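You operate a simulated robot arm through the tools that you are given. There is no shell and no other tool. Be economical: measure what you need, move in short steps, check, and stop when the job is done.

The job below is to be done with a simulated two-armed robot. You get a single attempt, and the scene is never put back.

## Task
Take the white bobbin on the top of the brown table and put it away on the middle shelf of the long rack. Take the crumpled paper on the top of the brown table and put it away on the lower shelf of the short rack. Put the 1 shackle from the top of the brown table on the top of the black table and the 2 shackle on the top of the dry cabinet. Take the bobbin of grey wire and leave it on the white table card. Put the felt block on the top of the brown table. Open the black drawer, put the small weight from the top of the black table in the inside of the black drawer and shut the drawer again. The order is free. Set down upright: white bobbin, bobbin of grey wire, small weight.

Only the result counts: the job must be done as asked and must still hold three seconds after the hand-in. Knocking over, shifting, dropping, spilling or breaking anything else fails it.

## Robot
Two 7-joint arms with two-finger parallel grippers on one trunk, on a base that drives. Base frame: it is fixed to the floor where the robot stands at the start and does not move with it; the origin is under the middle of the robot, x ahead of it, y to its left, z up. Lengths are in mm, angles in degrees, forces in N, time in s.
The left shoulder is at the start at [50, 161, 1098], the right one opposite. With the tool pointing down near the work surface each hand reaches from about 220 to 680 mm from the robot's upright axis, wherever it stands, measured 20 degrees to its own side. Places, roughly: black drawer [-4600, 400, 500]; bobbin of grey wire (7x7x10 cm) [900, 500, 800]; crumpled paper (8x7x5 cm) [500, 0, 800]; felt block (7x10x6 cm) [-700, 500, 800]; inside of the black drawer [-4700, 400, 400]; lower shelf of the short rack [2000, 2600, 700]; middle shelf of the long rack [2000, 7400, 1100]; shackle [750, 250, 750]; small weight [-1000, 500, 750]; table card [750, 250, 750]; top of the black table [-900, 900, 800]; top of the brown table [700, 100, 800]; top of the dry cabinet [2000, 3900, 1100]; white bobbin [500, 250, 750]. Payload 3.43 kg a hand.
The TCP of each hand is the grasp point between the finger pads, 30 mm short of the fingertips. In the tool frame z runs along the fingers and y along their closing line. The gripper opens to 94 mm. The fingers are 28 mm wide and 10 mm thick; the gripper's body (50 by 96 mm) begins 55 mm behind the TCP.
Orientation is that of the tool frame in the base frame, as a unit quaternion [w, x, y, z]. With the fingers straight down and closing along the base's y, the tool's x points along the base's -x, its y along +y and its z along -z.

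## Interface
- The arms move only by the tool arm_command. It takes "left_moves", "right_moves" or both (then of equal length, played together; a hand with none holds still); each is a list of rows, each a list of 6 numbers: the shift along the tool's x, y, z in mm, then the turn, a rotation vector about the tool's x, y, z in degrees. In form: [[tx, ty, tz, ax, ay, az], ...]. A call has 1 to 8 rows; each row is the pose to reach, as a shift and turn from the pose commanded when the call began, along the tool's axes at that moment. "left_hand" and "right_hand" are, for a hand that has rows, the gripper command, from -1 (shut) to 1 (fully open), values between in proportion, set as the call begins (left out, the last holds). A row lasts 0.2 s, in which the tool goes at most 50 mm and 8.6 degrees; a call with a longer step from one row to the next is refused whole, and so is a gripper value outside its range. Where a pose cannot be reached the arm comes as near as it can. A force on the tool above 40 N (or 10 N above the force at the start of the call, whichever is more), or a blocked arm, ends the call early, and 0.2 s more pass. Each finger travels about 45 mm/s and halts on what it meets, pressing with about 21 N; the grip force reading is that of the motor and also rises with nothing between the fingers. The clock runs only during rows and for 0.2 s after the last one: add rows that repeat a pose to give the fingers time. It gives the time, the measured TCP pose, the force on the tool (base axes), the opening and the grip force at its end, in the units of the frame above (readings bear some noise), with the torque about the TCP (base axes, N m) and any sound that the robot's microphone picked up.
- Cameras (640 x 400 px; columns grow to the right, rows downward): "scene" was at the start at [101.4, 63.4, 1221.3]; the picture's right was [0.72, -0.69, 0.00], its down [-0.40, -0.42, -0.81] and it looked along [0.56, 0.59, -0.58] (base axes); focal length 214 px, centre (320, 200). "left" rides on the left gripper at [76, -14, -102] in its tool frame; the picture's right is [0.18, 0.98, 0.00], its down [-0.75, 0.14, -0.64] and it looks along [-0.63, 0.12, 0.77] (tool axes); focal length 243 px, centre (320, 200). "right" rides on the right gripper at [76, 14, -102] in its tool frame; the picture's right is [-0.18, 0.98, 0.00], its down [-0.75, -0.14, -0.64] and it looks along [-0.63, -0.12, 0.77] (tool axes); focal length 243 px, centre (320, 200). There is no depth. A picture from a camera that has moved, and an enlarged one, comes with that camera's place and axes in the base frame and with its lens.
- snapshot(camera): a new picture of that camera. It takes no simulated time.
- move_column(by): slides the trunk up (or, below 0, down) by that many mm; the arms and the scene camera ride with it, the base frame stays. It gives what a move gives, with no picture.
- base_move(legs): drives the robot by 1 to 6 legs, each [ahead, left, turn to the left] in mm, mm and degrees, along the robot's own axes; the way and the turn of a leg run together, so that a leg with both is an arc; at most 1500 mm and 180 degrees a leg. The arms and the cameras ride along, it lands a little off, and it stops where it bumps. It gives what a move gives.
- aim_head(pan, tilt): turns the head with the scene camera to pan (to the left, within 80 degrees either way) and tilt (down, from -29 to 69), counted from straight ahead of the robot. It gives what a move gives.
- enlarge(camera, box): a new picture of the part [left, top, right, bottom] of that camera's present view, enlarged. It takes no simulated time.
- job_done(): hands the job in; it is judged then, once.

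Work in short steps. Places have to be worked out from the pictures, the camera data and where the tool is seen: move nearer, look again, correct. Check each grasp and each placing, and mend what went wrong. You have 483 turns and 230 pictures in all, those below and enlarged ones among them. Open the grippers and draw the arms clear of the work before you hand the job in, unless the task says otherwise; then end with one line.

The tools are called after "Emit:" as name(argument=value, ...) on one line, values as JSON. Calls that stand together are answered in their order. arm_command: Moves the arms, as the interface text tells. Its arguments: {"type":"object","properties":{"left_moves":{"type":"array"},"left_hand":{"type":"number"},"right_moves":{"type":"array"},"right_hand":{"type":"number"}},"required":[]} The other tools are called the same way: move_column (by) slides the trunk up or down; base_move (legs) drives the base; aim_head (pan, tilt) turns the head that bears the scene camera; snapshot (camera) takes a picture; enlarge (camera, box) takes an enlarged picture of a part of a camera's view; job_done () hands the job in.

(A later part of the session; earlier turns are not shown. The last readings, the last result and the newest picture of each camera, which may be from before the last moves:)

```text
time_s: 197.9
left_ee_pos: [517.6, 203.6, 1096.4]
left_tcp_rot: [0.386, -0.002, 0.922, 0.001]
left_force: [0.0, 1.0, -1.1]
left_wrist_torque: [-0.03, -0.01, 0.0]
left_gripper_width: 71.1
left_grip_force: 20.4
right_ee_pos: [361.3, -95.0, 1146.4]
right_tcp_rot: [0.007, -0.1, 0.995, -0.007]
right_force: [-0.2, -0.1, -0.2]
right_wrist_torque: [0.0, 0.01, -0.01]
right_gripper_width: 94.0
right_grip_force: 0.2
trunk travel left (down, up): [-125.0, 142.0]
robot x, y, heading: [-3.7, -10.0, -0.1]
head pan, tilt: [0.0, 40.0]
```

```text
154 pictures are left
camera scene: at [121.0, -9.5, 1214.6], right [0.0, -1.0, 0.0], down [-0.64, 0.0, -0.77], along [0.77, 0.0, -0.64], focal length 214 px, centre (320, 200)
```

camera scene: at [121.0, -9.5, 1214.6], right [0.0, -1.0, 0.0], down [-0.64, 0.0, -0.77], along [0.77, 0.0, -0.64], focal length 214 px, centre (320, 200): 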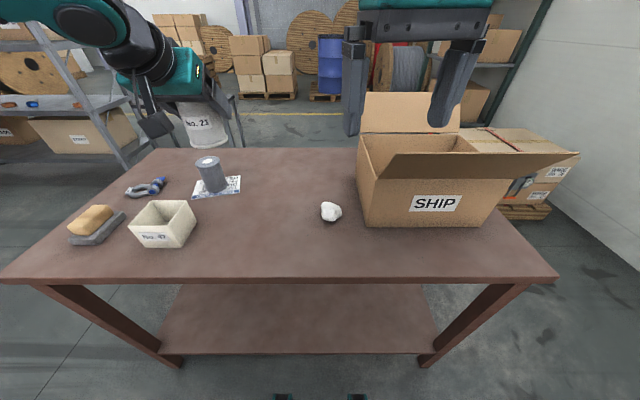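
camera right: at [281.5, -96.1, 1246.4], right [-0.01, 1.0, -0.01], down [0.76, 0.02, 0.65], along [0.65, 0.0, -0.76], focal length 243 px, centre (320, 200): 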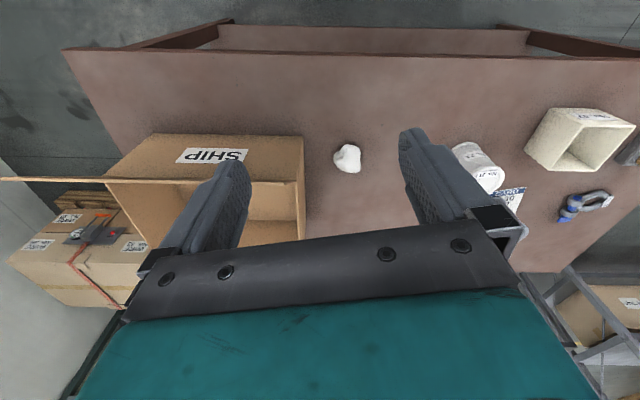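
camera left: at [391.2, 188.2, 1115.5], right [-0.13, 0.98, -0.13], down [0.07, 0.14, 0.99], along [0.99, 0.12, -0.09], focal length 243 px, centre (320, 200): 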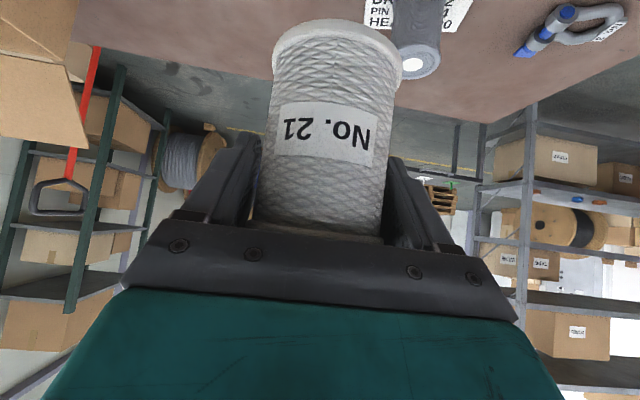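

The bobbin is held upright, with its bottom 64 mm below the TCP. The paper reads about (536, −41, 825), with the box face about 80 mm beyond it. I square the right hand and bring it nearer.

Emit:
arm_command(right_moves=[[-17, 10, 26, 0, 0, 4], [-34, 21, 53, 0, 0, 8], [-52, 32, 80, 0, 0, 11.5], [-69, 42, 106, 0, 0, 11.5], [-69, 42, 106, 0, 0, 11.5]])

Emit:
arm_command(right_moves=[[-7, 0, 18, 0, -7.5, 0], [-14, 0, 36, 0, -15, 0], [-21, 0, 54, 0, -22.5, 0], [-28, 0, 72, 0, -30, 0], [-35, 0, 90, 0, -37.5, 0], [-41, 0, 110, 0, -45, 0], [-41, 0, 125, 0, -45, 0], [-41, 0, 125, 0, -45, 0]])

Emit:
snapshot(camera="right")

Emit:
snapshot(camera="scene")

```text
time_s: 199.1
left_ee_pos: [518.2, 203.0, 1096.8]
left_tcp_rot: [0.387, -0.002, 0.922, 0.0]
left_force: [0.9, -0.1, -1.3]
left_wrist_torque: [0.01, 0.01, 0.01]
left_gripper_width: 71.4
left_grip_force: 20.8
right_ee_pos: [423.2, -42.8, 1039.5]
right_tcp_rot: [0.007, -0.001, 1.0, -0.006]
right_force: [-0.3, -0.1, 0.1]
right_wrist_torque: [-0.03, -0.01, -0.03]
right_gripper_width: 93.7
right_grip_force: 0.1
trunk travel left (down, up): [-125.0, 142.0]
robot x, y, heading: [-3.6, -8.0, 0.2]
head pan, tilt: [0.0, 40.0]
```

```text
time_s: 200.9
left_ee_pos: [517.5, 203.3, 1097.0]
left_tcp_rot: [0.386, -0.001, 0.922, -0.001]
left_force: [0.4, -0.2, -0.9]
left_wrist_torque: [-0.02, 0.05, 0.03]
left_gripper_width: 71.2
left_grip_force: 21.1
right_ee_pos: [465.3, -43.2, 914.2]
right_tcp_rot: [0.389, -0.001, 0.921, -0.005]
right_force: [0.6, -0.6, 0.2]
right_wrist_torque: [-0.01, 0.0, -0.02]
right_gripper_width: 94.0
right_grip_force: 0.0
trunk travel left (down, up): [-125.0, 142.0]
robot x, y, heading: [-4.3, -10.5, -0.1]
head pan, tilt: [0.0, 40.0]
```

```text
153 pictures are left
camera right: at [337.0, -29.8, 929.4], right [0.13, 0.98, 0.12], down [0.06, -0.13, 0.99], along [0.99, -0.12, -0.08], focal length 243 px, centre (320, 200)
```

right: 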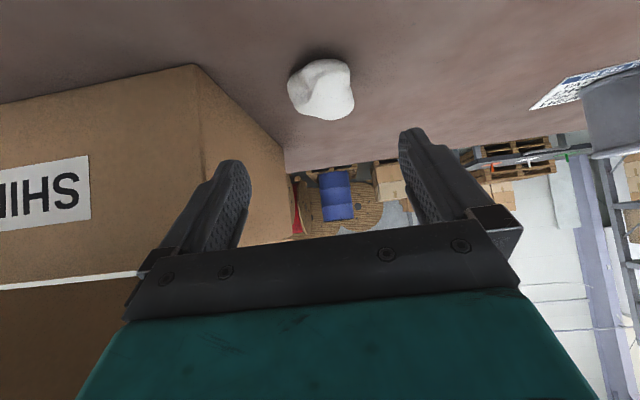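

```text
152 pictures are left
camera scene: at [120.8, -9.5, 1214.6], right [0.0, -1.0, 0.0], down [-0.64, 0.0, -0.77], along [0.77, 0.0, -0.64], focal length 214 px, centre (320, 200)
```

scene: 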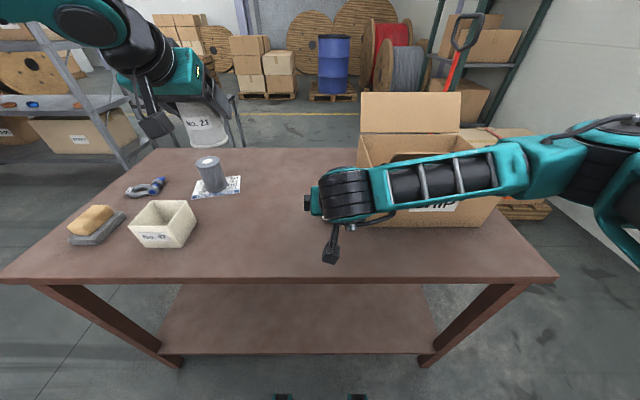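

The right forearm lies close to the box's front flap (x≈430, z≈1050), and advancing would push it. I raise the hand and shift the base left, so that the forearm comes from the left of the box.

Emit:
arm_command(right_moves=[[-15, 0, -30, 0, 0, 0], [-35, 0, -70, 0, 0, 0], [-60, 0, -105, 0, 0, 0], [-85, 0, -140, 0, 0, 0], [-110, 0, -170, 0, 0, 0]])

Emit:
base_move(legs=[[0, 260, 0]])

Emit:
arm_command(right_moves=[[0, -45, 0, 0, 0, 0], [0, -90, 0, 0, 0, 0], [0, -135, 0, 0, 0, 0], [0, -180, 0, 0, 0, 0], [0, -220, 0, 0, 0, 0], [0, -258, 0, 0, 0, 0], [0, -258, 0, 0, 0, 0]])

Emit:
snapshot(camera="scene")

```text
time_s: 202.1
left_ee_pos: [517.3, 203.2, 1097.3]
left_tcp_rot: [0.386, -0.001, 0.922, -0.001]
left_force: [-0.4, -0.8, -1.2]
left_wrist_torque: [0.01, -0.03, 0.06]
left_gripper_width: 71.2
left_grip_force: 21.2
right_ee_pos: [422.1, -40.2, 1113.2]
right_tcp_rot: [0.388, -0.002, 0.922, -0.006]
right_force: [0.4, 0.0, -0.6]
right_wrist_torque: [-0.04, 0.02, 0.02]
right_gripper_width: 94.0
right_grip_force: 0.0
trunk travel left (down, up): [-125.0, 142.0]
robot x, y, heading: [-5.2, -11.8, -0.1]
head pan, tilt: [0.0, 40.0]
```

```text
time_s: 204.0
left_ee_pos: [515.2, 462.3, 1097.7]
left_tcp_rot: [0.387, -0.003, 0.922, 0.0]
left_force: [-0.5, -0.2, -2.3]
left_wrist_torque: [-0.03, -0.02, 0.02]
left_gripper_width: 71.1
left_grip_force: 20.8
right_ee_pos: [421.2, 219.1, 1113.4]
right_tcp_rot: [0.389, -0.004, 0.921, -0.005]
right_force: [-0.6, 0.6, -0.3]
right_wrist_torque: [-0.01, -0.01, -0.01]
right_gripper_width: 94.2
right_grip_force: 0.0
trunk travel left (down, up): [-125.0, 142.0]
robot x, y, heading: [-2.6, 244.9, 0.2]
head pan, tilt: [0.0, 40.0]
```

```text
time_s: 205.6
left_ee_pos: [516.8, 461.7, 1096.9]
left_tcp_rot: [0.387, -0.004, 0.922, 0.001]
left_force: [-0.4, 0.1, -0.4]
left_wrist_torque: [0.0, -0.01, 0.03]
left_gripper_width: 71.3
left_grip_force: 21.1
right_ee_pos: [422.8, -41.9, 1116.2]
right_tcp_rot: [0.39, -0.004, 0.921, -0.005]
right_force: [1.0, 0.1, -0.2]
right_wrist_torque: [-0.01, -0.01, 0.01]
right_gripper_width: 93.9
right_grip_force: 0.1
trunk travel left (down, up): [-125.0, 142.0]
robot x, y, heading: [-3.4, 250.2, 0.2]
head pan, tilt: [0.0, 40.0]
```

```text
151 pictures are left
camera scene: at [120.8, 247.5, 1214.6], right [0.0, -1.0, 0.0], down [-0.64, 0.0, -0.77], along [0.77, 0.0, -0.64], focal length 214 px, centre (320, 200)
```

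scene: 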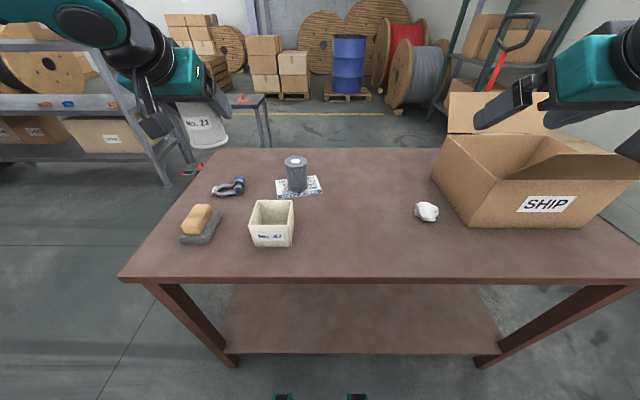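

Now I lower the right hand to a pre-grasp pose behind the paper and check the forearm against the box.

Emit:
arm_command(right_moves=[[24, 0, 37, 0, 0, 0], [48, 1, 75, 0, 0, 0], [72, 2, 112, 0, 0, 0], [96, 2, 150, 0, 0, 0], [120, 2, 187, 0, 0, 0], [120, 2, 187, 0, 0, 0]])

Emit:
aim_head(pan=-25, tilt=35)

Emit:
snapshot(camera="scene")

Emit:
snapshot(camera="right")

```text
time_s: 207.0
left_ee_pos: [515.6, 461.6, 1096.8]
left_tcp_rot: [0.387, -0.004, 0.922, 0.001]
left_force: [0.3, 0.3, -1.0]
left_wrist_torque: [0.02, 0.01, 0.0]
left_gripper_width: 70.9
left_grip_force: 21.7
right_ee_pos: [472.2, -39.9, 899.5]
right_tcp_rot: [0.39, -0.004, 0.921, -0.004]
right_force: [0.9, -0.4, 0.9]
right_wrist_torque: [0.0, 0.04, 0.0]
right_gripper_width: 94.4
right_grip_force: 0.0
trunk travel left (down, up): [-125.0, 142.0]
robot x, y, heading: [-6.3, 249.2, 0.0]
head pan, tilt: [0.0, 40.0]
```

```text
time_s: 207.9
left_ee_pos: [516.0, 461.9, 1096.3]
left_tcp_rot: [0.387, -0.004, 0.922, 0.001]
left_force: [0.2, 0.5, -1.4]
left_wrist_torque: [-0.01, 0.02, -0.01]
left_gripper_width: 71.4
left_grip_force: 21.1
right_ee_pos: [472.6, -38.8, 900.4]
right_tcp_rot: [0.39, -0.004, 0.921, -0.004]
right_force: [0.1, -0.3, 0.4]
right_wrist_torque: [0.01, -0.02, 0.0]
right_gripper_width: 94.3
right_grip_force: 0.1
trunk travel left (down, up): [-125.0, 142.0]
robot x, y, heading: [-6.3, 247.1, 0.2]
head pan, tilt: [-25.0, 35.0]
```

```text
150 pictures are left
camera scene: at [115.7, 210.2, 1222.1], right [-0.42, -0.91, 0.0], down [-0.52, 0.24, -0.82], along [0.74, -0.34, -0.57], focal length 214 px, centre (320, 200)
```

scene: 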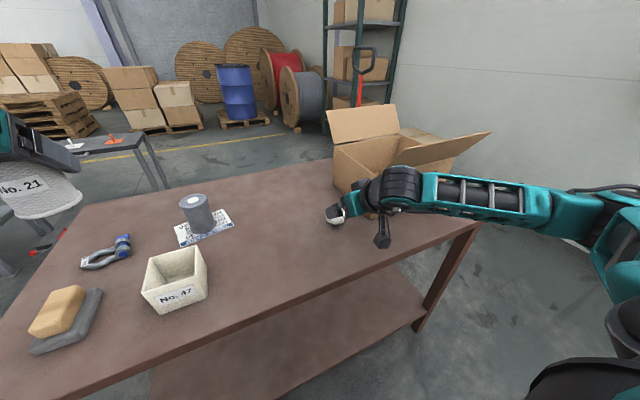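

```text
149 pictures are left
camera right: at [344.0, -25.6, 916.6], right [0.12, 0.98, 0.12], down [0.06, -0.13, 0.99], along [0.99, -0.11, -0.08], focal length 243 px, centre (320, 200)
```

right: 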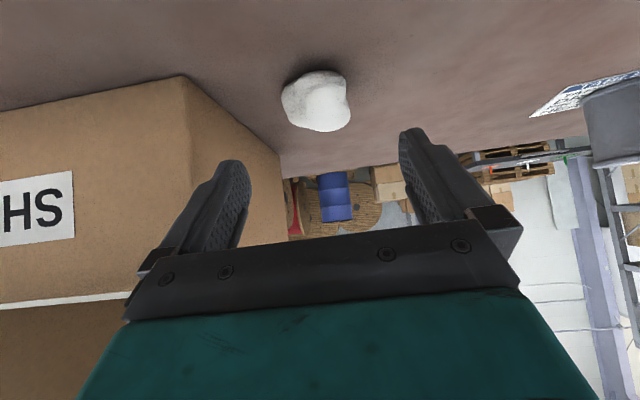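

There's room: the forearm now angles back from the box. I advance slowly along the fingers to the paper.

Emit:
arm_command(right_moves=[[0, 0, 20, 0, 0, 0], [0, 0, 40, 0, 0, 0], [0, 0, 60, 0, 0, 0], [0, 0, 75, 0, 0, 0], [0, 0, 86, 0, 0, 0], [0, 0, 86, 0, 0, 0]])

Emit:
snapshot(camera="scene")

Emit:
snapshot(camera="right")

```text
time_s: 209.3
left_ee_pos: [515.8, 462.7, 1098.5]
left_tcp_rot: [0.387, -0.004, 0.922, 0.001]
left_force: [-0.6, 1.0, -0.6]
left_wrist_torque: [-0.05, -0.02, 0.03]
left_gripper_width: 71.3
left_grip_force: 20.9
right_ee_pos: [536.0, -41.1, 839.6]
right_tcp_rot: [0.39, -0.005, 0.921, -0.004]
right_force: [0.6, 0.9, -0.5]
right_wrist_torque: [0.02, 0.02, 0.02]
right_gripper_width: 94.1
right_grip_force: 0.0
trunk travel left (down, up): [-125.0, 142.0]
robot x, y, heading: [-1.5, 247.8, 0.3]
head pan, tilt: [-25.0, 35.0]
```

```text
148 pictures are left
camera scene: at [115.6, 210.2, 1222.2], right [-0.42, -0.91, 0.0], down [-0.52, 0.24, -0.82], along [0.74, -0.34, -0.57], focal length 214 px, centre (320, 200)
```

scene: 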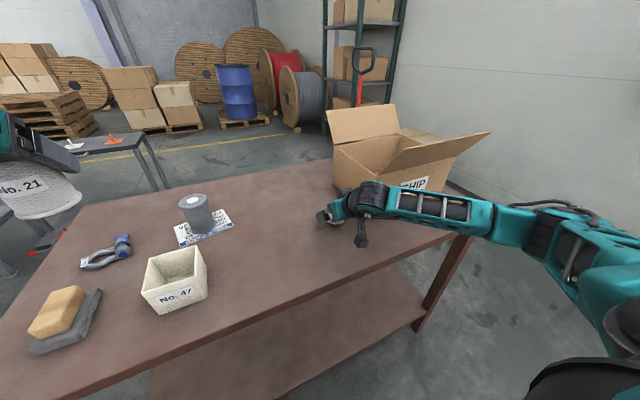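

```text
147 pictures are left
camera right: at [407.7, -27.3, 855.3], right [0.12, 0.98, 0.12], down [0.06, -0.13, 0.99], along [0.99, -0.12, -0.08], focal length 243 px, centre (320, 200)
```

right: 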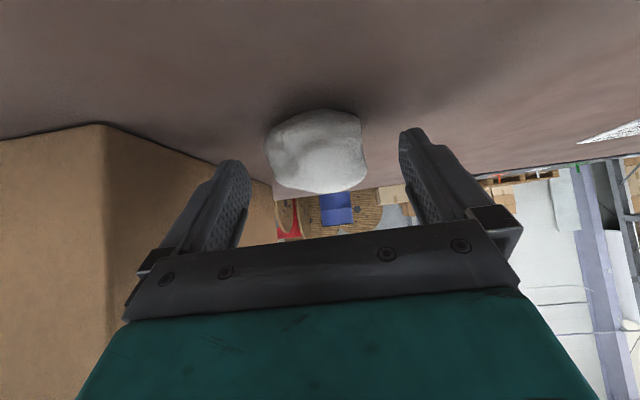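

The paper lies between the pads. I close and lift.

Emit:
arm_command(right_moves=[[3, 0, 1, 0, 0, 0], [3, 0, 1, 0, 0, 0], [3, 0, 1, 0, 0, 0], [3, 0, 1, 0, 0, 0], [3, 0, 1, 0, 0, 0], [3, 0, 1, 0, 0, 0]], right_hand=-1)

Emit:
arm_command(right_moves=[[-20, 0, -20, 0, 0, 0], [-40, 0, -45, 0, 0, 0], [-60, 0, -75, 0, 0, 0], [-75, 0, -110, 0, 0, 0], [-90, 0, -145, 0, 0, 0], [-110, 0, -180, 0, 0, 0], [-130, 0, -215, 0, 0, 0]])

Emit:
snapshot(camera="right")

Emit:
snapshot(camera="scene")

```text
time_s: 210.7
left_ee_pos: [517.0, 462.0, 1097.7]
left_tcp_rot: [0.387, -0.004, 0.922, 0.001]
left_force: [-0.8, 0.0, -0.8]
left_wrist_torque: [-0.03, 0.01, 0.02]
left_gripper_width: 71.4
left_grip_force: 20.9
right_ee_pos: [533.2, -41.2, 837.3]
right_tcp_rot: [0.389, -0.004, 0.921, -0.004]
right_force: [-1.2, -0.9, -0.1]
right_wrist_torque: [-0.02, 0.03, 0.01]
right_gripper_width: 64.8
right_grip_force: 20.8
trunk travel left (down, up): [-125.0, 142.0]
robot x, y, heading: [-3.0, 246.1, 0.1]
head pan, tilt: [-25.0, 35.0]
```

```text
time_s: 212.3
left_ee_pos: [516.1, 462.7, 1097.2]
left_tcp_rot: [0.386, -0.004, 0.922, 0.001]
left_force: [0.5, 0.0, -1.3]
left_wrist_torque: [0.0, -0.04, -0.01]
left_gripper_width: 71.4
left_grip_force: 21.2
right_ee_pos: [468.6, -35.2, 1078.4]
right_tcp_rot: [0.388, -0.005, 0.921, -0.004]
right_force: [-0.2, 0.6, -1.0]
right_wrist_torque: [0.01, -0.01, 0.07]
right_gripper_width: 64.8
right_grip_force: 21.7
trunk travel left (down, up): [-125.0, 142.0]
robot x, y, heading: [-3.6, 247.4, -0.1]
head pan, tilt: [-25.0, 35.0]
```

```text
146 pictures are left
camera right: at [341.1, -22.0, 1094.6], right [0.12, 0.98, 0.12], down [0.07, -0.13, 0.99], along [0.99, -0.11, -0.08], focal length 243 px, centre (320, 200)
```

right: 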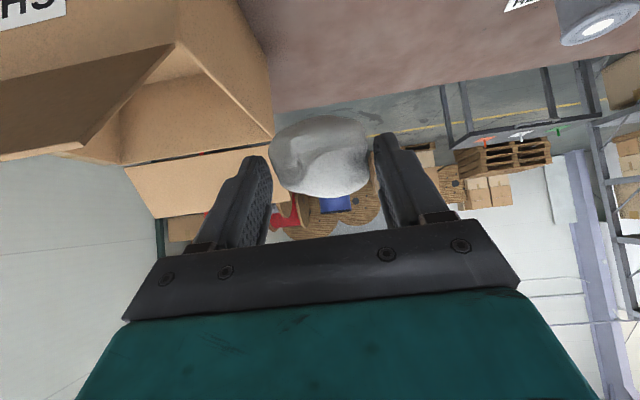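

```text
145 pictures are left
camera scene: at [115.5, 210.3, 1222.2], right [-0.42, -0.91, 0.0], down [-0.52, 0.24, -0.82], along [0.74, -0.34, -0.57], focal length 214 px, centre (320, 200)
```

scene: 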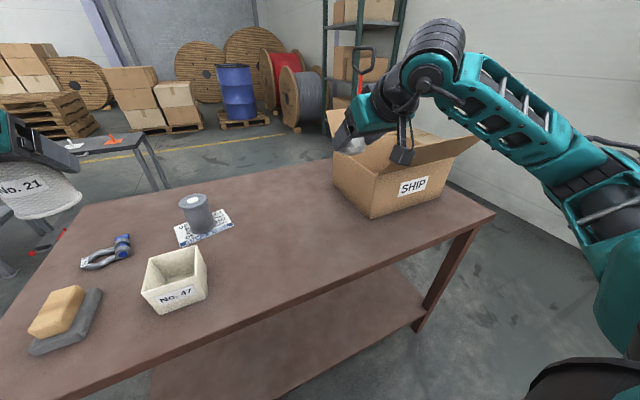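

Both items are held. I tuck both hands in and drive: left past the table end, then ahead to the aisle and turn north.

Emit:
arm_command(right_moves=[[4, 37, -10, 0, 0, 0], [8, 74, -22, 0, 0, 0], [13, 110, -34, 0, 0, 0], [18, 147, -46, 0, 0, 0], [22, 184, -58, 0, 0, 0], [27, 220, -71, 0, 0, 0]], left_moves=[[12, 6, -12, 0, 0, 0], [24, 12, -24, 0, 0, 0], [36, 18, -36, 0, 0, 0], [48, 24, -48, 0, 0, 0], [60, 30, -60, 0, 0, 0], [70, 30, -72, 0, 0, 0]])

Emit:
base_move(legs=[[0, 1060, 0], [1150, 0, 0], [0, 0, 90]])

```text
time_s: 213.7
left_ee_pos: [413.1, 492.1, 1098.8]
left_tcp_rot: [0.387, -0.005, 0.922, 0.001]
left_force: [-0.6, -0.3, -1.4]
left_wrist_torque: [-0.03, -0.02, -0.02]
left_gripper_width: 71.1
left_grip_force: 21.0
right_ee_pos: [399.3, 182.2, 1107.3]
right_tcp_rot: [0.389, -0.004, 0.921, -0.005]
right_force: [0.1, 0.3, -0.1]
right_wrist_torque: [0.02, 0.03, 0.01]
right_gripper_width: 64.7
right_grip_force: 21.1
trunk travel left (down, up): [-125.0, 142.0]
robot x, y, heading: [-3.9, 245.9, 0.3]
head pan, tilt: [-25.0, 35.0]
```

```text
time_s: 228.4
left_ee_pos: [933.8, 1718.1, 1098.6]
left_tcp_rot: [0.279, -0.64, 0.664, 0.268]
left_force: [-0.7, -0.2, -2.3]
left_wrist_torque: [0.04, 0.01, -0.05]
left_gripper_width: 71.4
left_grip_force: 21.0
right_ee_pos: [1242.5, 1689.8, 1107.7]
right_tcp_rot: [0.285, -0.64, 0.662, 0.266]
right_force: [-0.7, -0.4, -0.5]
right_wrist_torque: [-0.04, 0.01, 0.01]
right_gripper_width: 63.2
right_grip_force: 20.9
trunk travel left (down, up): [-125.0, 142.0]
robot x, y, heading: [1160.5, 1287.2, 87.6]
head pan, tilt: [-25.0, 35.0]
```

I drive up the aisle to y≈2600 and turn to face the short rack.

Emit:
base_move(legs=[[1310, 0, 2.4], [0, 0, -90]])

Emit:
aim_head(pan=0, tilt=35)

Emit:
snapshot(camera="scene")

Emit:
snapshot(camera="right")

```text
time_s: 238.7
left_ee_pos: [1614.2, 2842.4, 1098.7]
left_tcp_rot: [0.387, -0.005, 0.922, 0.002]
left_force: [-1.0, 0.3, -1.6]
left_wrist_torque: [-0.01, -0.02, -0.01]
left_gripper_width: 71.0
left_grip_force: 20.9
right_ee_pos: [1600.2, 2534.5, 1106.5]
right_tcp_rot: [0.389, -0.006, 0.921, -0.003]
right_force: [-0.7, -0.2, 0.2]
right_wrist_torque: [0.03, -0.02, -0.02]
right_gripper_width: 62.4
right_grip_force: 21.3
trunk travel left (down, up): [-125.0, 142.0]
robot x, y, heading: [1192.5, 2600.3, 0.0]
head pan, tilt: [-25.0, 35.0]
```

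```text
time_s: 239.6
left_ee_pos: [1614.6, 2843.5, 1098.3]
left_tcp_rot: [0.387, -0.005, 0.922, 0.002]
left_force: [1.0, 0.5, -0.7]
left_wrist_torque: [-0.01, 0.0, -0.01]
left_gripper_width: 71.0
left_grip_force: 21.0
right_ee_pos: [1600.6, 2534.8, 1106.9]
right_tcp_rot: [0.389, -0.005, 0.921, -0.004]
right_force: [-0.1, -0.4, 0.7]
right_wrist_torque: [0.03, 0.03, -0.04]
right_gripper_width: 62.2
right_grip_force: 20.9
trunk travel left (down, up): [-125.0, 142.0]
robot x, y, heading: [1194.2, 2595.7, 0.2]
head pan, tilt: [0.0, 35.0]
```

```text
144 pictures are left
camera scene: at [1323.8, 2599.1, 1222.2], right [0.01, -1.0, 0.0], down [-0.57, 0.0, -0.82], along [0.82, 0.0, -0.57], focal length 214 px, centre (320, 200)
```

scene: 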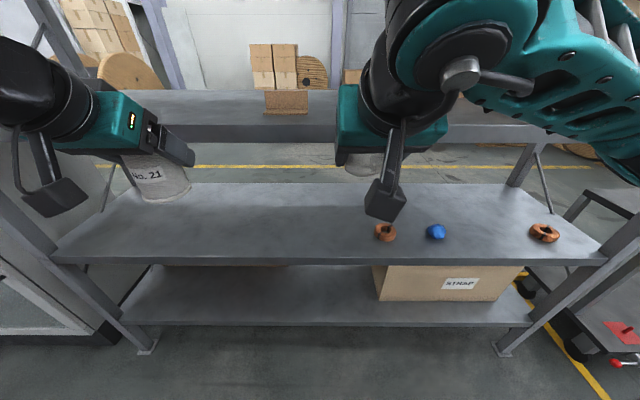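

```text
143 pictures are left
camera right: at [1472.5, 2547.7, 1123.4], right [0.12, 0.99, 0.12], down [0.07, -0.13, 0.99], along [0.99, -0.11, -0.08], focal length 243 px, centre (320, 200)
```

right: 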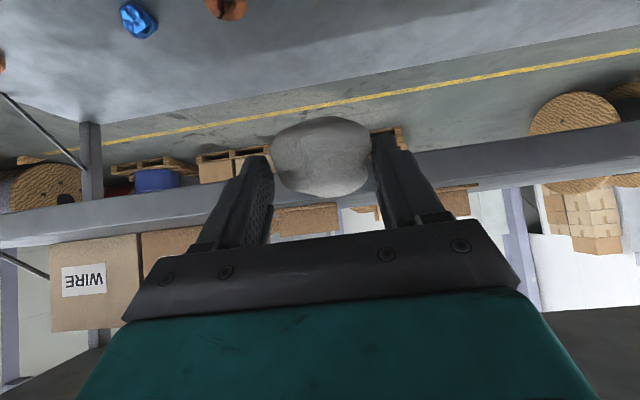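

The lower shelf (rings on it) is at z≈700, its front at x≈1747, with free space left of the rings. I pull the left hand back and up, and lower the right hand to shelf-opening height before driving in.

Emit:
arm_command(left_moves=[[4, 0, -25, 0, 0, 0], [8, 0, -50, 0, 0, 0], [12, 0, -75, 0, 0, 0], [16, 0, -100, 0, 0, 0], [20, 0, -134, 0, 0, 0], [20, 0, -134, 0, 0, 0], [20, 0, -134, 0, 0, 0]], right_moves=[[31, 0, 30, 0, 0, 0], [62, 0, 60, 0, 0, 0], [93, 0, 90, 0, 0, 0], [124, 0, 120, 0, 0, 0], [155, 0, 150, 0, 0, 0], [184, 0, 179, 0, 0, 0], [184, 0, 179, 0, 0, 0]])

Emit:
snapshot(camera="scene")

```text
time_s: 241.2
left_ee_pos: [1502.9, 2843.6, 1176.6]
left_tcp_rot: [0.387, -0.005, 0.922, 0.001]
left_force: [-0.5, 0.2, -0.8]
left_wrist_torque: [0.01, 0.02, 0.01]
left_gripper_width: 71.2
left_grip_force: 21.0
right_ee_pos: [1598.0, 2530.9, 852.8]
right_tcp_rot: [0.389, -0.006, 0.921, -0.003]
right_force: [0.3, 0.6, -0.2]
right_wrist_torque: [0.02, 0.01, 0.0]
right_gripper_width: 62.2
right_grip_force: 20.5
trunk travel left (down, up): [-125.0, 142.0]
robot x, y, heading: [1196.3, 2599.1, 0.2]
head pan, tilt: [0.0, 35.0]
```

```text
142 pictures are left
camera scene: at [1323.8, 2599.2, 1222.2], right [0.01, -1.0, 0.0], down [-0.57, 0.0, -0.82], along [0.82, 0.01, -0.57], focal length 214 px, centre (320, 200)
```

scene: 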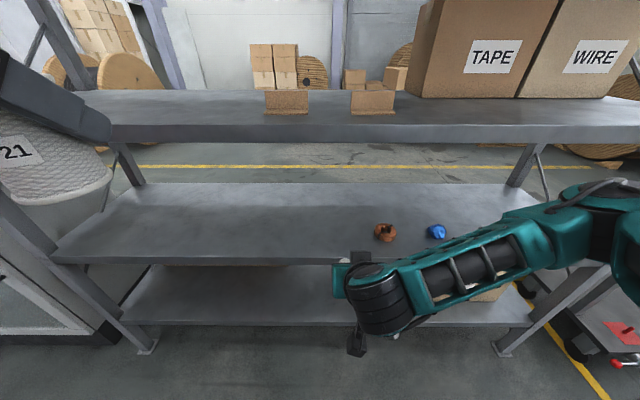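

Clear. I drive 170 mm in, with the right hand entering the opening between the shelves.

Emit:
base_move(legs=[[170, 0, 0]])

Emit:
arm_command(right_moves=[[-10, 10, 36, 0, 0, 0], [-10, 20, 72, 0, 0, 0], [10, 30, 95, 0, 0, 0], [35, 35, 115, 0, 0, 0], [35, 35, 115, 0, 0, 0]])

Emit:
snapshot(camera="scene")

Emit:
snapshot(camera="right")

```text
time_s: 242.7
left_ee_pos: [1671.7, 2844.6, 1176.8]
left_tcp_rot: [0.387, -0.005, 0.922, 0.001]
left_force: [1.2, 0.4, -1.3]
left_wrist_torque: [0.0, 0.0, 0.01]
left_gripper_width: 71.5
left_grip_force: 20.8
right_ee_pos: [1767.4, 2534.8, 852.6]
right_tcp_rot: [0.39, -0.007, 0.921, -0.003]
right_force: [-0.1, 0.9, -0.4]
right_wrist_torque: [-0.01, 0.01, -0.02]
right_gripper_width: 62.1
right_grip_force: 21.3
trunk travel left (down, up): [-125.0, 142.0]
robot x, y, heading: [1362.4, 2601.2, 0.6]
head pan, tilt: [0.0, 35.0]
```

```text
time_s: 243.9
left_ee_pos: [1670.6, 2844.5, 1177.1]
left_tcp_rot: [0.387, -0.006, 0.922, 0.002]
left_force: [-0.5, -0.3, -1.5]
left_wrist_torque: [-0.01, 0.01, 0.01]
left_gripper_width: 71.3
left_grip_force: 21.2
right_ee_pos: [1826.5, 2566.0, 746.6]
right_tcp_rot: [0.39, -0.007, 0.921, -0.004]
right_force: [-0.5, -0.5, -0.3]
right_wrist_torque: [0.02, 0.0, -0.01]
right_gripper_width: 61.8
right_grip_force: 20.4
trunk travel left (down, up): [-125.0, 142.0]
robot x, y, heading: [1365.6, 2600.1, 0.3]
head pan, tilt: [0.0, 35.0]
```

```text
141 pictures are left
camera scene: at [1492.2, 2600.5, 1222.2], right [0.01, -1.0, 0.0], down [-0.57, 0.0, -0.82], along [0.82, 0.01, -0.57], focal length 214 px, centre (320, 200)
```

scene: 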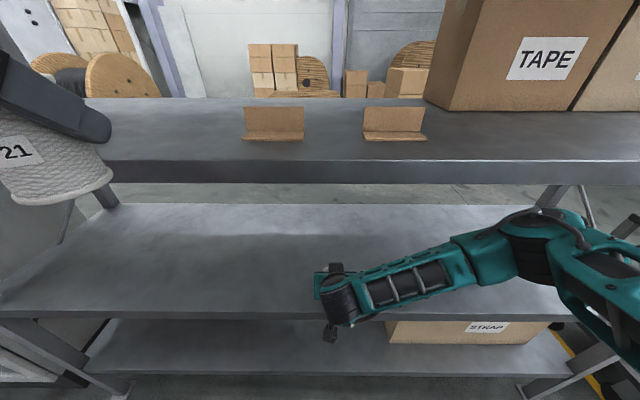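

```text
140 pictures are left
camera right: at [1697.7, 2579.8, 762.4], right [0.12, 0.99, 0.12], down [0.07, -0.13, 0.99], along [0.99, -0.11, -0.08], focal length 243 px, centre (320, 200)
```

right: 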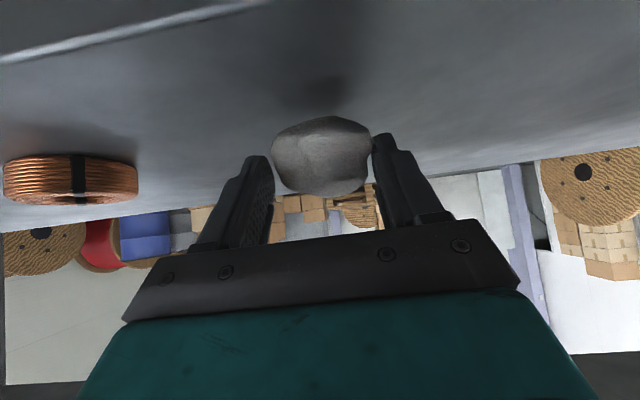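

The paper is about 60 mm inside. I go 40 mm deeper, then lower to contact.

Emit:
arm_command(right_moves=[[-14, 0, 14, 0, 0, 0], [-28, 0, 29, 0, 0, 0], [-25, 0, 32, 0, 0, 0], [-22, 0, 35, 0, 0, 0], [-19, 0, 38, 0, 0, 0], [-16, 0, 41, 0, 0, 0], [-13, 0, 44, 0, 0, 0]])

```text
time_s: 245.5
left_ee_pos: [1666.9, 2844.2, 1178.6]
left_tcp_rot: [0.388, -0.006, 0.922, 0.002]
left_force: [1.2, 0.3, -0.5]
left_wrist_torque: [0.04, -0.01, 0.01]
left_gripper_width: 71.3
left_grip_force: 21.0
right_ee_pos: [1866.8, 2568.3, 730.4]
right_tcp_rot: [0.396, -0.005, 0.918, -0.001]
right_force: [-2.8, -4.2, 35.8]
right_wrist_torque: [0.54, -0.31, 0.06]
right_gripper_width: 62.4
right_grip_force: 21.1
trunk travel left (down, up): [-125.0, 142.0]
robot x, y, heading: [1362.4, 2598.8, 0.6]
head pan, tilt: [0.0, 35.0]
```

In contact with the shelf. I ease up 4 mm, open, and back straight out.

Emit:
arm_command(right_moves=[[-3, 0, -3, 0, 0, 0], [-3, 0, -3, 0, 0, 0], [-3, 0, -3, 0, 0, 0], [-3, 0, -3, 0, 0, 0]], right_hand=1)

Emit:
arm_command(right_moves=[[0, 0, -30, 0, 0, 0], [0, 0, -65, 0, 0, 0], [0, 0, -100, 0, 0, 0], [0, 0, -140, 0, 0, 0], [20, 0, -175, 0, 0, 0]])

Emit:
snapshot(camera="right")

Emit:
snapshot(camera="scene")

```text
time_s: 246.5
left_ee_pos: [1667.3, 2843.0, 1178.0]
left_tcp_rot: [0.388, -0.006, 0.922, 0.002]
left_force: [0.2, 0.4, -2.3]
left_wrist_torque: [0.0, -0.02, -0.02]
left_gripper_width: 71.5
left_grip_force: 21.1
right_ee_pos: [1866.4, 2563.4, 730.8]
right_tcp_rot: [0.393, -0.003, 0.92, -0.008]
right_force: [0.5, -23.8, 26.2]
right_wrist_torque: [0.34, -0.28, -0.33]
right_gripper_width: 80.2
right_grip_force: 0.2
trunk travel left (down, up): [-125.0, 142.0]
robot x, y, heading: [1365.8, 2600.8, 0.6]
head pan, tilt: [0.0, 35.0]
```

```text
time_s: 247.7
left_ee_pos: [1668.1, 2843.5, 1178.1]
left_tcp_rot: [0.388, -0.005, 0.922, 0.002]
left_force: [-0.3, 0.5, -1.1]
left_wrist_torque: [0.02, 0.0, 0.01]
left_gripper_width: 71.1
left_grip_force: 21.3
right_ee_pos: [1723.7, 2565.0, 837.1]
right_tcp_rot: [0.39, -0.005, 0.921, -0.004]
right_force: [-0.1, -0.6, -0.5]
right_wrist_torque: [0.02, -0.03, 0.0]
right_gripper_width: 93.9
right_grip_force: 0.0
trunk travel left (down, up): [-125.0, 142.0]
robot x, y, heading: [1362.2, 2599.3, 0.3]
head pan, tilt: [0.0, 35.0]
```

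```text
139 pictures are left
camera right: at [1597.5, 2579.1, 852.8], right [0.12, 0.99, 0.12], down [0.06, -0.13, 0.99], along [0.99, -0.11, -0.08], focal length 243 px, centre (320, 200)
```

right: 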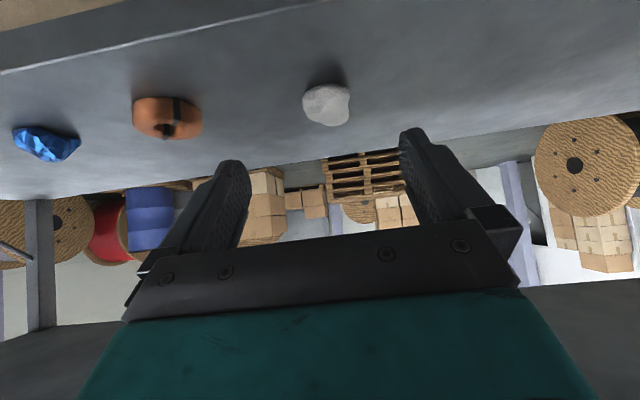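

```text
138 pictures are left
camera scene: at [1490.3, 2599.7, 1222.3], right [0.01, -1.0, 0.0], down [-0.57, 0.0, -0.82], along [0.82, 0.01, -0.57], focal length 214 px, centre (320, 200)
```

scene: 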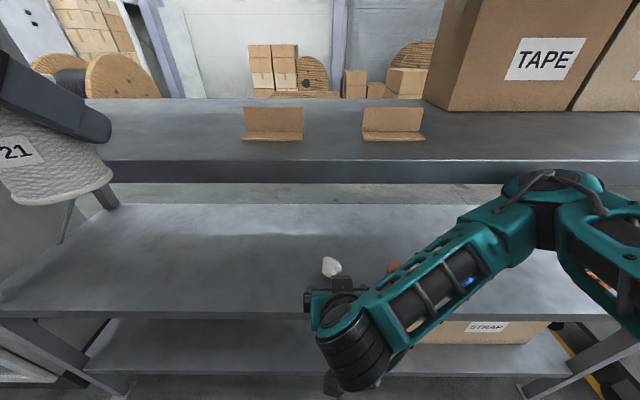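

The paper lies on the lower shelf. I back out, raise the right hand, and head north to the long rack.

Emit:
base_move(legs=[[-180, 0, 0]])

Emit:
arm_command(right_moves=[[-31, 0, -35, 0, 0, 0], [-60, 0, -70, 0, 0, 0], [-90, 0, -105, 0, 0, 0], [-120, 0, -140, 0, 0, 0], [-150, 0, -175, 0, 0, 0], [-180, 0, -210, 0, 0, 0]])

Emit:
base_move(legs=[[0, 0, 90], [1400, 0, 0], [1000, 0, 0]])

Emit:
aim_head(pan=-15, tilt=15)

Emit:
snapshot(camera="scene")

```text
time_s: 249.2
left_ee_pos: [1495.1, 2841.2, 1177.3]
left_tcp_rot: [0.386, -0.002, 0.922, -0.001]
left_force: [-0.4, 0.8, -1.6]
left_wrist_torque: [0.0, 0.0, -0.01]
left_gripper_width: 71.1
left_grip_force: 20.8
right_ee_pos: [1551.0, 2563.8, 835.8]
right_tcp_rot: [0.39, -0.003, 0.921, -0.005]
right_force: [-0.3, -0.3, -0.1]
right_wrist_torque: [0.0, -0.02, 0.02]
right_gripper_width: 94.0
right_grip_force: 0.0
trunk travel left (down, up): [-125.0, 142.0]
robot x, y, heading: [1184.3, 2596.9, 0.2]
head pan, tilt: [0.0, 35.0]
```

```text
time_s: 250.6
left_ee_pos: [1496.2, 2842.0, 1177.5]
left_tcp_rot: [0.387, -0.003, 0.922, 0.001]
left_force: [-0.3, 0.2, -1.0]
left_wrist_torque: [0.02, -0.01, 0.02]
left_gripper_width: 71.3
left_grip_force: 21.4
right_ee_pos: [1525.1, 2565.1, 1110.2]
right_tcp_rot: [0.389, -0.005, 0.921, -0.005]
right_force: [-0.8, 0.4, -0.2]
right_wrist_torque: [0.0, 0.01, 0.02]
right_gripper_width: 93.9
right_grip_force: 0.2
trunk travel left (down, up): [-125.0, 142.0]
robot x, y, heading: [1186.2, 2600.7, 0.2]
head pan, tilt: [0.0, 35.0]
```

```text
time_s: 266.1
left_ee_pos: [954.3, 5303.2, 1177.4]
left_tcp_rot: [-0.274, 0.652, -0.652, -0.273]
left_force: [0.7, 0.3, -1.5]
left_wrist_torque: [0.03, 0.01, -0.02]
left_gripper_width: 70.9
left_grip_force: 20.6
right_ee_pos: [1231.1, 5331.5, 1110.1]
right_tcp_rot: [-0.279, 0.652, -0.65, -0.271]
right_force: [-0.3, 0.0, -0.2]
right_wrist_torque: [0.0, 0.0, 0.03]
right_gripper_width: 93.7
right_grip_force: 0.1
trunk travel left (down, up): [-125.0, 142.0]
robot x, y, heading: [1197.5, 4992.8, 90.1]
head pan, tilt: [0.0, 35.0]
```

```text
time_s: 266.9
left_ee_pos: [954.2, 5303.1, 1177.0]
left_tcp_rot: [-0.274, 0.653, -0.651, -0.273]
left_force: [0.3, 0.1, -1.6]
left_wrist_torque: [0.0, -0.05, 0.03]
left_gripper_width: 70.9
left_grip_force: 21.0
right_ee_pos: [1231.7, 5332.4, 1109.8]
right_tcp_rot: [-0.28, 0.652, -0.65, -0.27]
right_force: [0.1, -0.4, -0.2]
right_wrist_torque: [0.0, 0.03, 0.04]
right_gripper_width: 94.3
right_grip_force: 0.1
trunk travel left (down, up): [-125.0, 142.0]
robot x, y, heading: [1197.8, 4993.3, 89.8]
head pan, tilt: [-15.0, 15.0]
```

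```text
137 pictures are left
camera scene: at [1221.7, 5124.1, 1254.1], right [0.97, -0.26, 0.0], down [-0.07, -0.25, -0.97], along [0.25, 0.93, -0.26], focal length 214 px, centre (320, 200)
```

scene: 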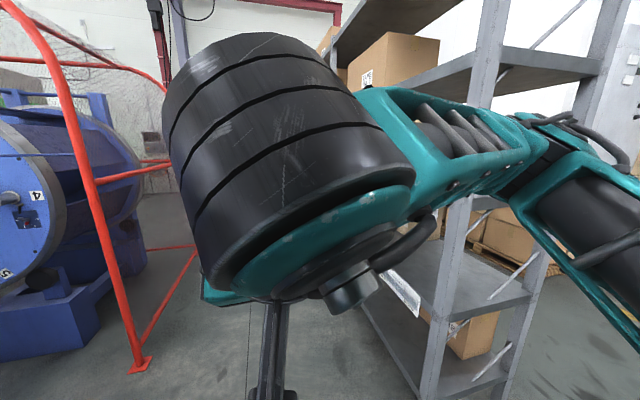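

The long rack begins around y 5750 on the right. I go on in two stages, looking ahead in between.

Emit:
base_move(legs=[[1100, 0, 0]])

Emit:
aim_head(pan=15, tilt=20)

Emit:
snapshot(camera="scene")

```text
time_s: 272.6
left_ee_pos: [965.9, 6405.9, 1177.4]
left_tcp_rot: [0.275, -0.649, 0.655, 0.272]
left_force: [0.2, -0.6, -1.4]
left_wrist_torque: [0.0, 0.03, -0.02]
left_gripper_width: 71.2
left_grip_force: 20.7
right_ee_pos: [1242.8, 6431.8, 1111.0]
right_tcp_rot: [0.28, -0.65, 0.653, 0.27]
right_force: [0.7, 0.5, 0.2]
right_wrist_torque: [0.02, -0.02, 0.01]
right_gripper_width: 94.3
right_grip_force: 0.1
trunk travel left (down, up): [-125.0, 142.0]
robot x, y, heading: [1204.5, 6096.5, 89.3]
head pan, tilt: [-15.0, 15.0]
```

```text
time_s: 273.5
left_ee_pos: [965.6, 6405.8, 1176.8]
left_tcp_rot: [0.275, -0.65, 0.654, 0.271]
left_force: [-0.3, -0.2, -1.1]
left_wrist_torque: [0.01, 0.02, -0.02]
left_gripper_width: 71.0
left_grip_force: 20.6
right_ee_pos: [1242.3, 6432.0, 1109.9]
right_tcp_rot: [0.281, -0.649, 0.653, 0.27]
right_force: [0.6, -0.5, -0.3]
right_wrist_torque: [0.03, -0.01, -0.02]
right_gripper_width: 93.7
right_grip_force: 0.0
trunk travel left (down, up): [-125.0, 142.0]
robot x, y, heading: [1204.8, 6095.1, 89.3]
head pan, tilt: [15.0, 20.0]
```

```text
136 pictures are left
camera scene: at [1182.4, 6224.4, 1246.0], right [0.97, 0.25, 0.0], down [0.08, -0.33, -0.94], along [-0.23, 0.91, -0.34], focal length 214 px, centre (320, 200)
```

scene: 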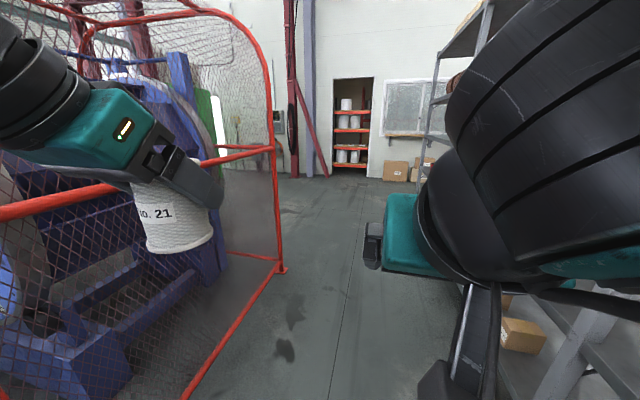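

The aisle is free. I drive to y≈7150 and turn to face the long rack.

Emit:
base_move(legs=[[1060, 0, 0.7], [0, 0, -90]])

Emit:
aim_head(pan=15, tilt=15)

Emit:
snapshot(camera="scene")

Emit:
aim_head(pan=40, tilt=20)

Emit:
snapshot(camera="scene")

```text
time_s: 282.8
left_ee_pos: [1526.6, 7387.3, 1177.0]
left_tcp_rot: [0.386, -0.002, 0.922, 0.0]
left_force: [0.1, 0.3, -1.4]
left_wrist_torque: [-0.01, -0.01, -0.01]
left_gripper_width: 71.2
left_grip_force: 21.0
right_ee_pos: [1555.2, 7111.6, 1110.4]
right_tcp_rot: [0.389, -0.002, 0.921, -0.005]
right_force: [-0.5, -1.3, -0.5]
right_wrist_torque: [-0.03, 0.0, 0.01]
right_gripper_width: 94.2
right_grip_force: 0.1
trunk travel left (down, up): [-125.0, 142.0]
robot x, y, heading: [1217.1, 7143.9, 0.3]
head pan, tilt: [15.0, 20.0]
```

```text
time_s: 283.4
left_ee_pos: [1526.7, 7388.2, 1177.8]
left_tcp_rot: [0.387, -0.002, 0.922, 0.0]
left_force: [-0.8, -0.1, -1.0]
left_wrist_torque: [0.01, 0.01, 0.0]
left_gripper_width: 71.0
left_grip_force: 20.8
right_ee_pos: [1555.2, 7111.3, 1111.1]
right_tcp_rot: [0.39, -0.001, 0.921, -0.006]
right_force: [0.6, 0.3, -0.5]
right_wrist_torque: [-0.01, 0.03, 0.0]
right_gripper_width: 93.8
right_grip_force: 0.1
trunk travel left (down, up): [-125.0, 142.0]
robot x, y, heading: [1221.0, 7144.6, 0.4]
head pan, tilt: [15.0, 15.0]
```

```text
135 pictures are left
camera scene: at [1348.2, 7169.3, 1254.1], right [0.26, -0.97, 0.0], down [-0.25, -0.07, -0.97], along [0.93, 0.25, -0.26], focal length 214 px, centre (320, 200)
```

scene: 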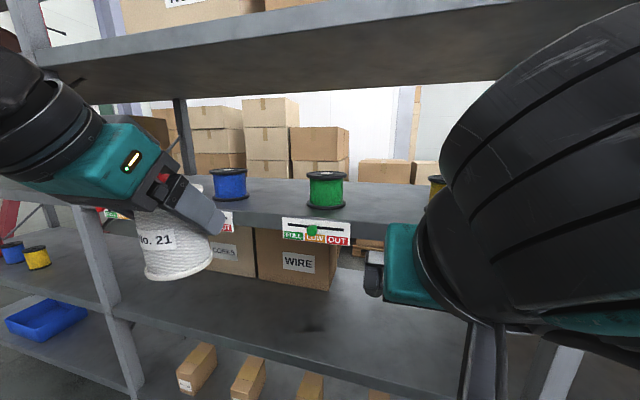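

```text
time_s: 284.3
left_ee_pos: [1527.6, 7387.4, 1176.8]
left_tcp_rot: [0.387, -0.002, 0.922, -0.001]
left_force: [0.0, -0.1, -1.7]
left_wrist_torque: [0.0, 0.05, -0.04]
left_gripper_width: 71.2
left_grip_force: 21.0
right_ee_pos: [1556.1, 7110.8, 1110.6]
right_tcp_rot: [0.39, -0.003, 0.921, -0.004]
right_force: [-0.1, 0.1, 0.4]
right_wrist_torque: [-0.01, 0.03, 0.04]
right_gripper_width: 94.2
right_grip_force: 0.0
trunk travel left (down, up): [-125.0, 142.0]
robot x, y, heading: [1219.2, 7146.1, 0.2]
head pan, tilt: [40.0, 20.0]
```

```text
134 pictures are left
camera scene: at [1329.3, 7204.9, 1246.0], right [0.64, -0.77, 0.0], down [-0.26, -0.22, -0.94], along [0.72, 0.6, -0.34], focal length 214 px, centre (320, 200)
```

scene: 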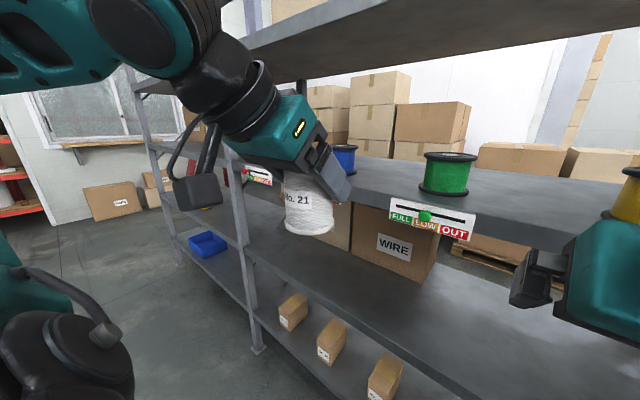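

The middle shelf carries coloured bobbins at about x 1900; there's a gap between green (y≈7305) and blue (y≈7584), so I aim for y≈7445. First I raise the trunk 35 mm, pull the right hand back, and close in a little.

Emit:
move_column(by=35)

Emit:
arm_command(right_moves=[[10, -10, -25, 0, 0, 0], [20, -20, -50, 0, 0, 0], [30, -30, -75, 0, 0, 0]])

Emit:
base_move(legs=[[70, 55, 0]])

Emit:
aim_head(pan=25, tilt=15)

Emit:
snapshot(camera="scene")

Emit:
snapshot(camera="left")

```text
time_s: 285.1
left_ee_pos: [1527.2, 7388.4, 1212.6]
left_tcp_rot: [0.387, -0.001, 0.922, 0.0]
left_force: [0.5, 0.0, -1.7]
left_wrist_torque: [-0.02, -0.02, 0.01]
left_gripper_width: 71.3
left_grip_force: 21.2
right_ee_pos: [1556.2, 7110.6, 1144.1]
right_tcp_rot: [0.389, -0.003, 0.921, -0.005]
right_force: [-0.5, 0.2, 0.4]
right_wrist_torque: [0.0, 0.01, 0.03]
right_gripper_width: 93.7
right_grip_force: 0.2
trunk travel left (down, up): [-160.0, 107.0]
robot x, y, heading: [1218.8, 7144.3, 0.1]
head pan, tilt: [40.0, 20.0]
```

```text
time_s: 285.9
left_ee_pos: [1526.6, 7387.1, 1211.7]
left_tcp_rot: [0.387, -0.002, 0.922, 0.001]
left_force: [0.4, -1.1, -0.8]
left_wrist_torque: [-0.03, -0.01, 0.0]
left_gripper_width: 71.2
left_grip_force: 20.5
right_ee_pos: [1479.6, 7079.4, 1177.4]
right_tcp_rot: [0.39, -0.002, 0.921, -0.006]
right_force: [0.1, 0.6, 0.2]
right_wrist_torque: [-0.01, 0.01, -0.01]
right_gripper_width: 94.0
right_grip_force: 0.0
trunk travel left (down, up): [-160.0, 107.0]
robot x, y, heading: [1218.6, 7145.9, -0.1]
head pan, tilt: [40.0, 20.0]
```

```text
time_s: 287.0
left_ee_pos: [1594.4, 7441.5, 1212.1]
left_tcp_rot: [0.387, -0.002, 0.922, 0.0]
left_force: [0.4, 0.6, -1.5]
left_wrist_torque: [-0.03, -0.01, 0.0]
left_gripper_width: 71.1
left_grip_force: 21.2
right_ee_pos: [1547.8, 7136.2, 1175.7]
right_tcp_rot: [0.39, -0.002, 0.921, -0.006]
right_force: [0.5, 0.4, 0.0]
right_wrist_torque: [-0.01, 0.0, 0.01]
right_gripper_width: 94.1
right_grip_force: 0.0
trunk travel left (down, up): [-160.0, 107.0]
robot x, y, heading: [1284.6, 7198.0, -0.2]
head pan, tilt: [40.0, 20.0]
```

```text
time_s: 287.8
left_ee_pos: [1594.8, 7442.5, 1212.2]
left_tcp_rot: [0.387, -0.001, 0.922, -0.001]
left_force: [0.6, -1.0, -2.3]
left_wrist_torque: [-0.02, -0.01, 0.01]
left_gripper_width: 71.1
left_grip_force: 21.1
right_ee_pos: [1548.4, 7134.8, 1176.0]
right_tcp_rot: [0.391, -0.002, 0.92, -0.007]
right_force: [0.4, -0.6, -1.6]
right_wrist_torque: [-0.01, -0.01, 0.0]
right_gripper_width: 94.1
right_grip_force: 0.1
trunk travel left (down, up): [-160.0, 107.0]
robot x, y, heading: [1282.6, 7204.6, 0.2]
head pan, tilt: [25.0, 15.0]
```

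```text
133 pictures are left
camera scene: at [1410.3, 7239.4, 1289.1], right [0.42, -0.91, 0.0], down [-0.23, -0.11, -0.97], along [0.88, 0.41, -0.26], focal length 214 px, centre (320, 200)
```

scene: 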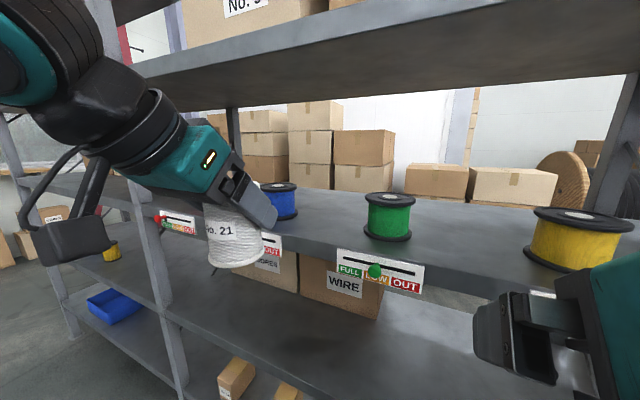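

```text
132 pictures are left
camera left: at [1468.0, 7427.1, 1230.3], right [-0.13, 0.98, -0.13], down [0.07, 0.14, 0.99], along [0.99, 0.12, -0.09], focal length 243 px, centre (320, 200)
```

left: 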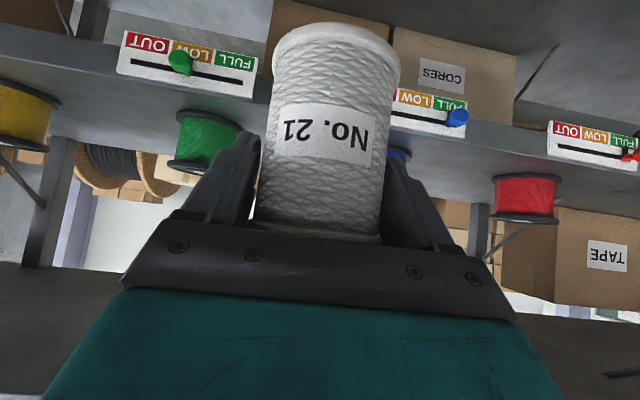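

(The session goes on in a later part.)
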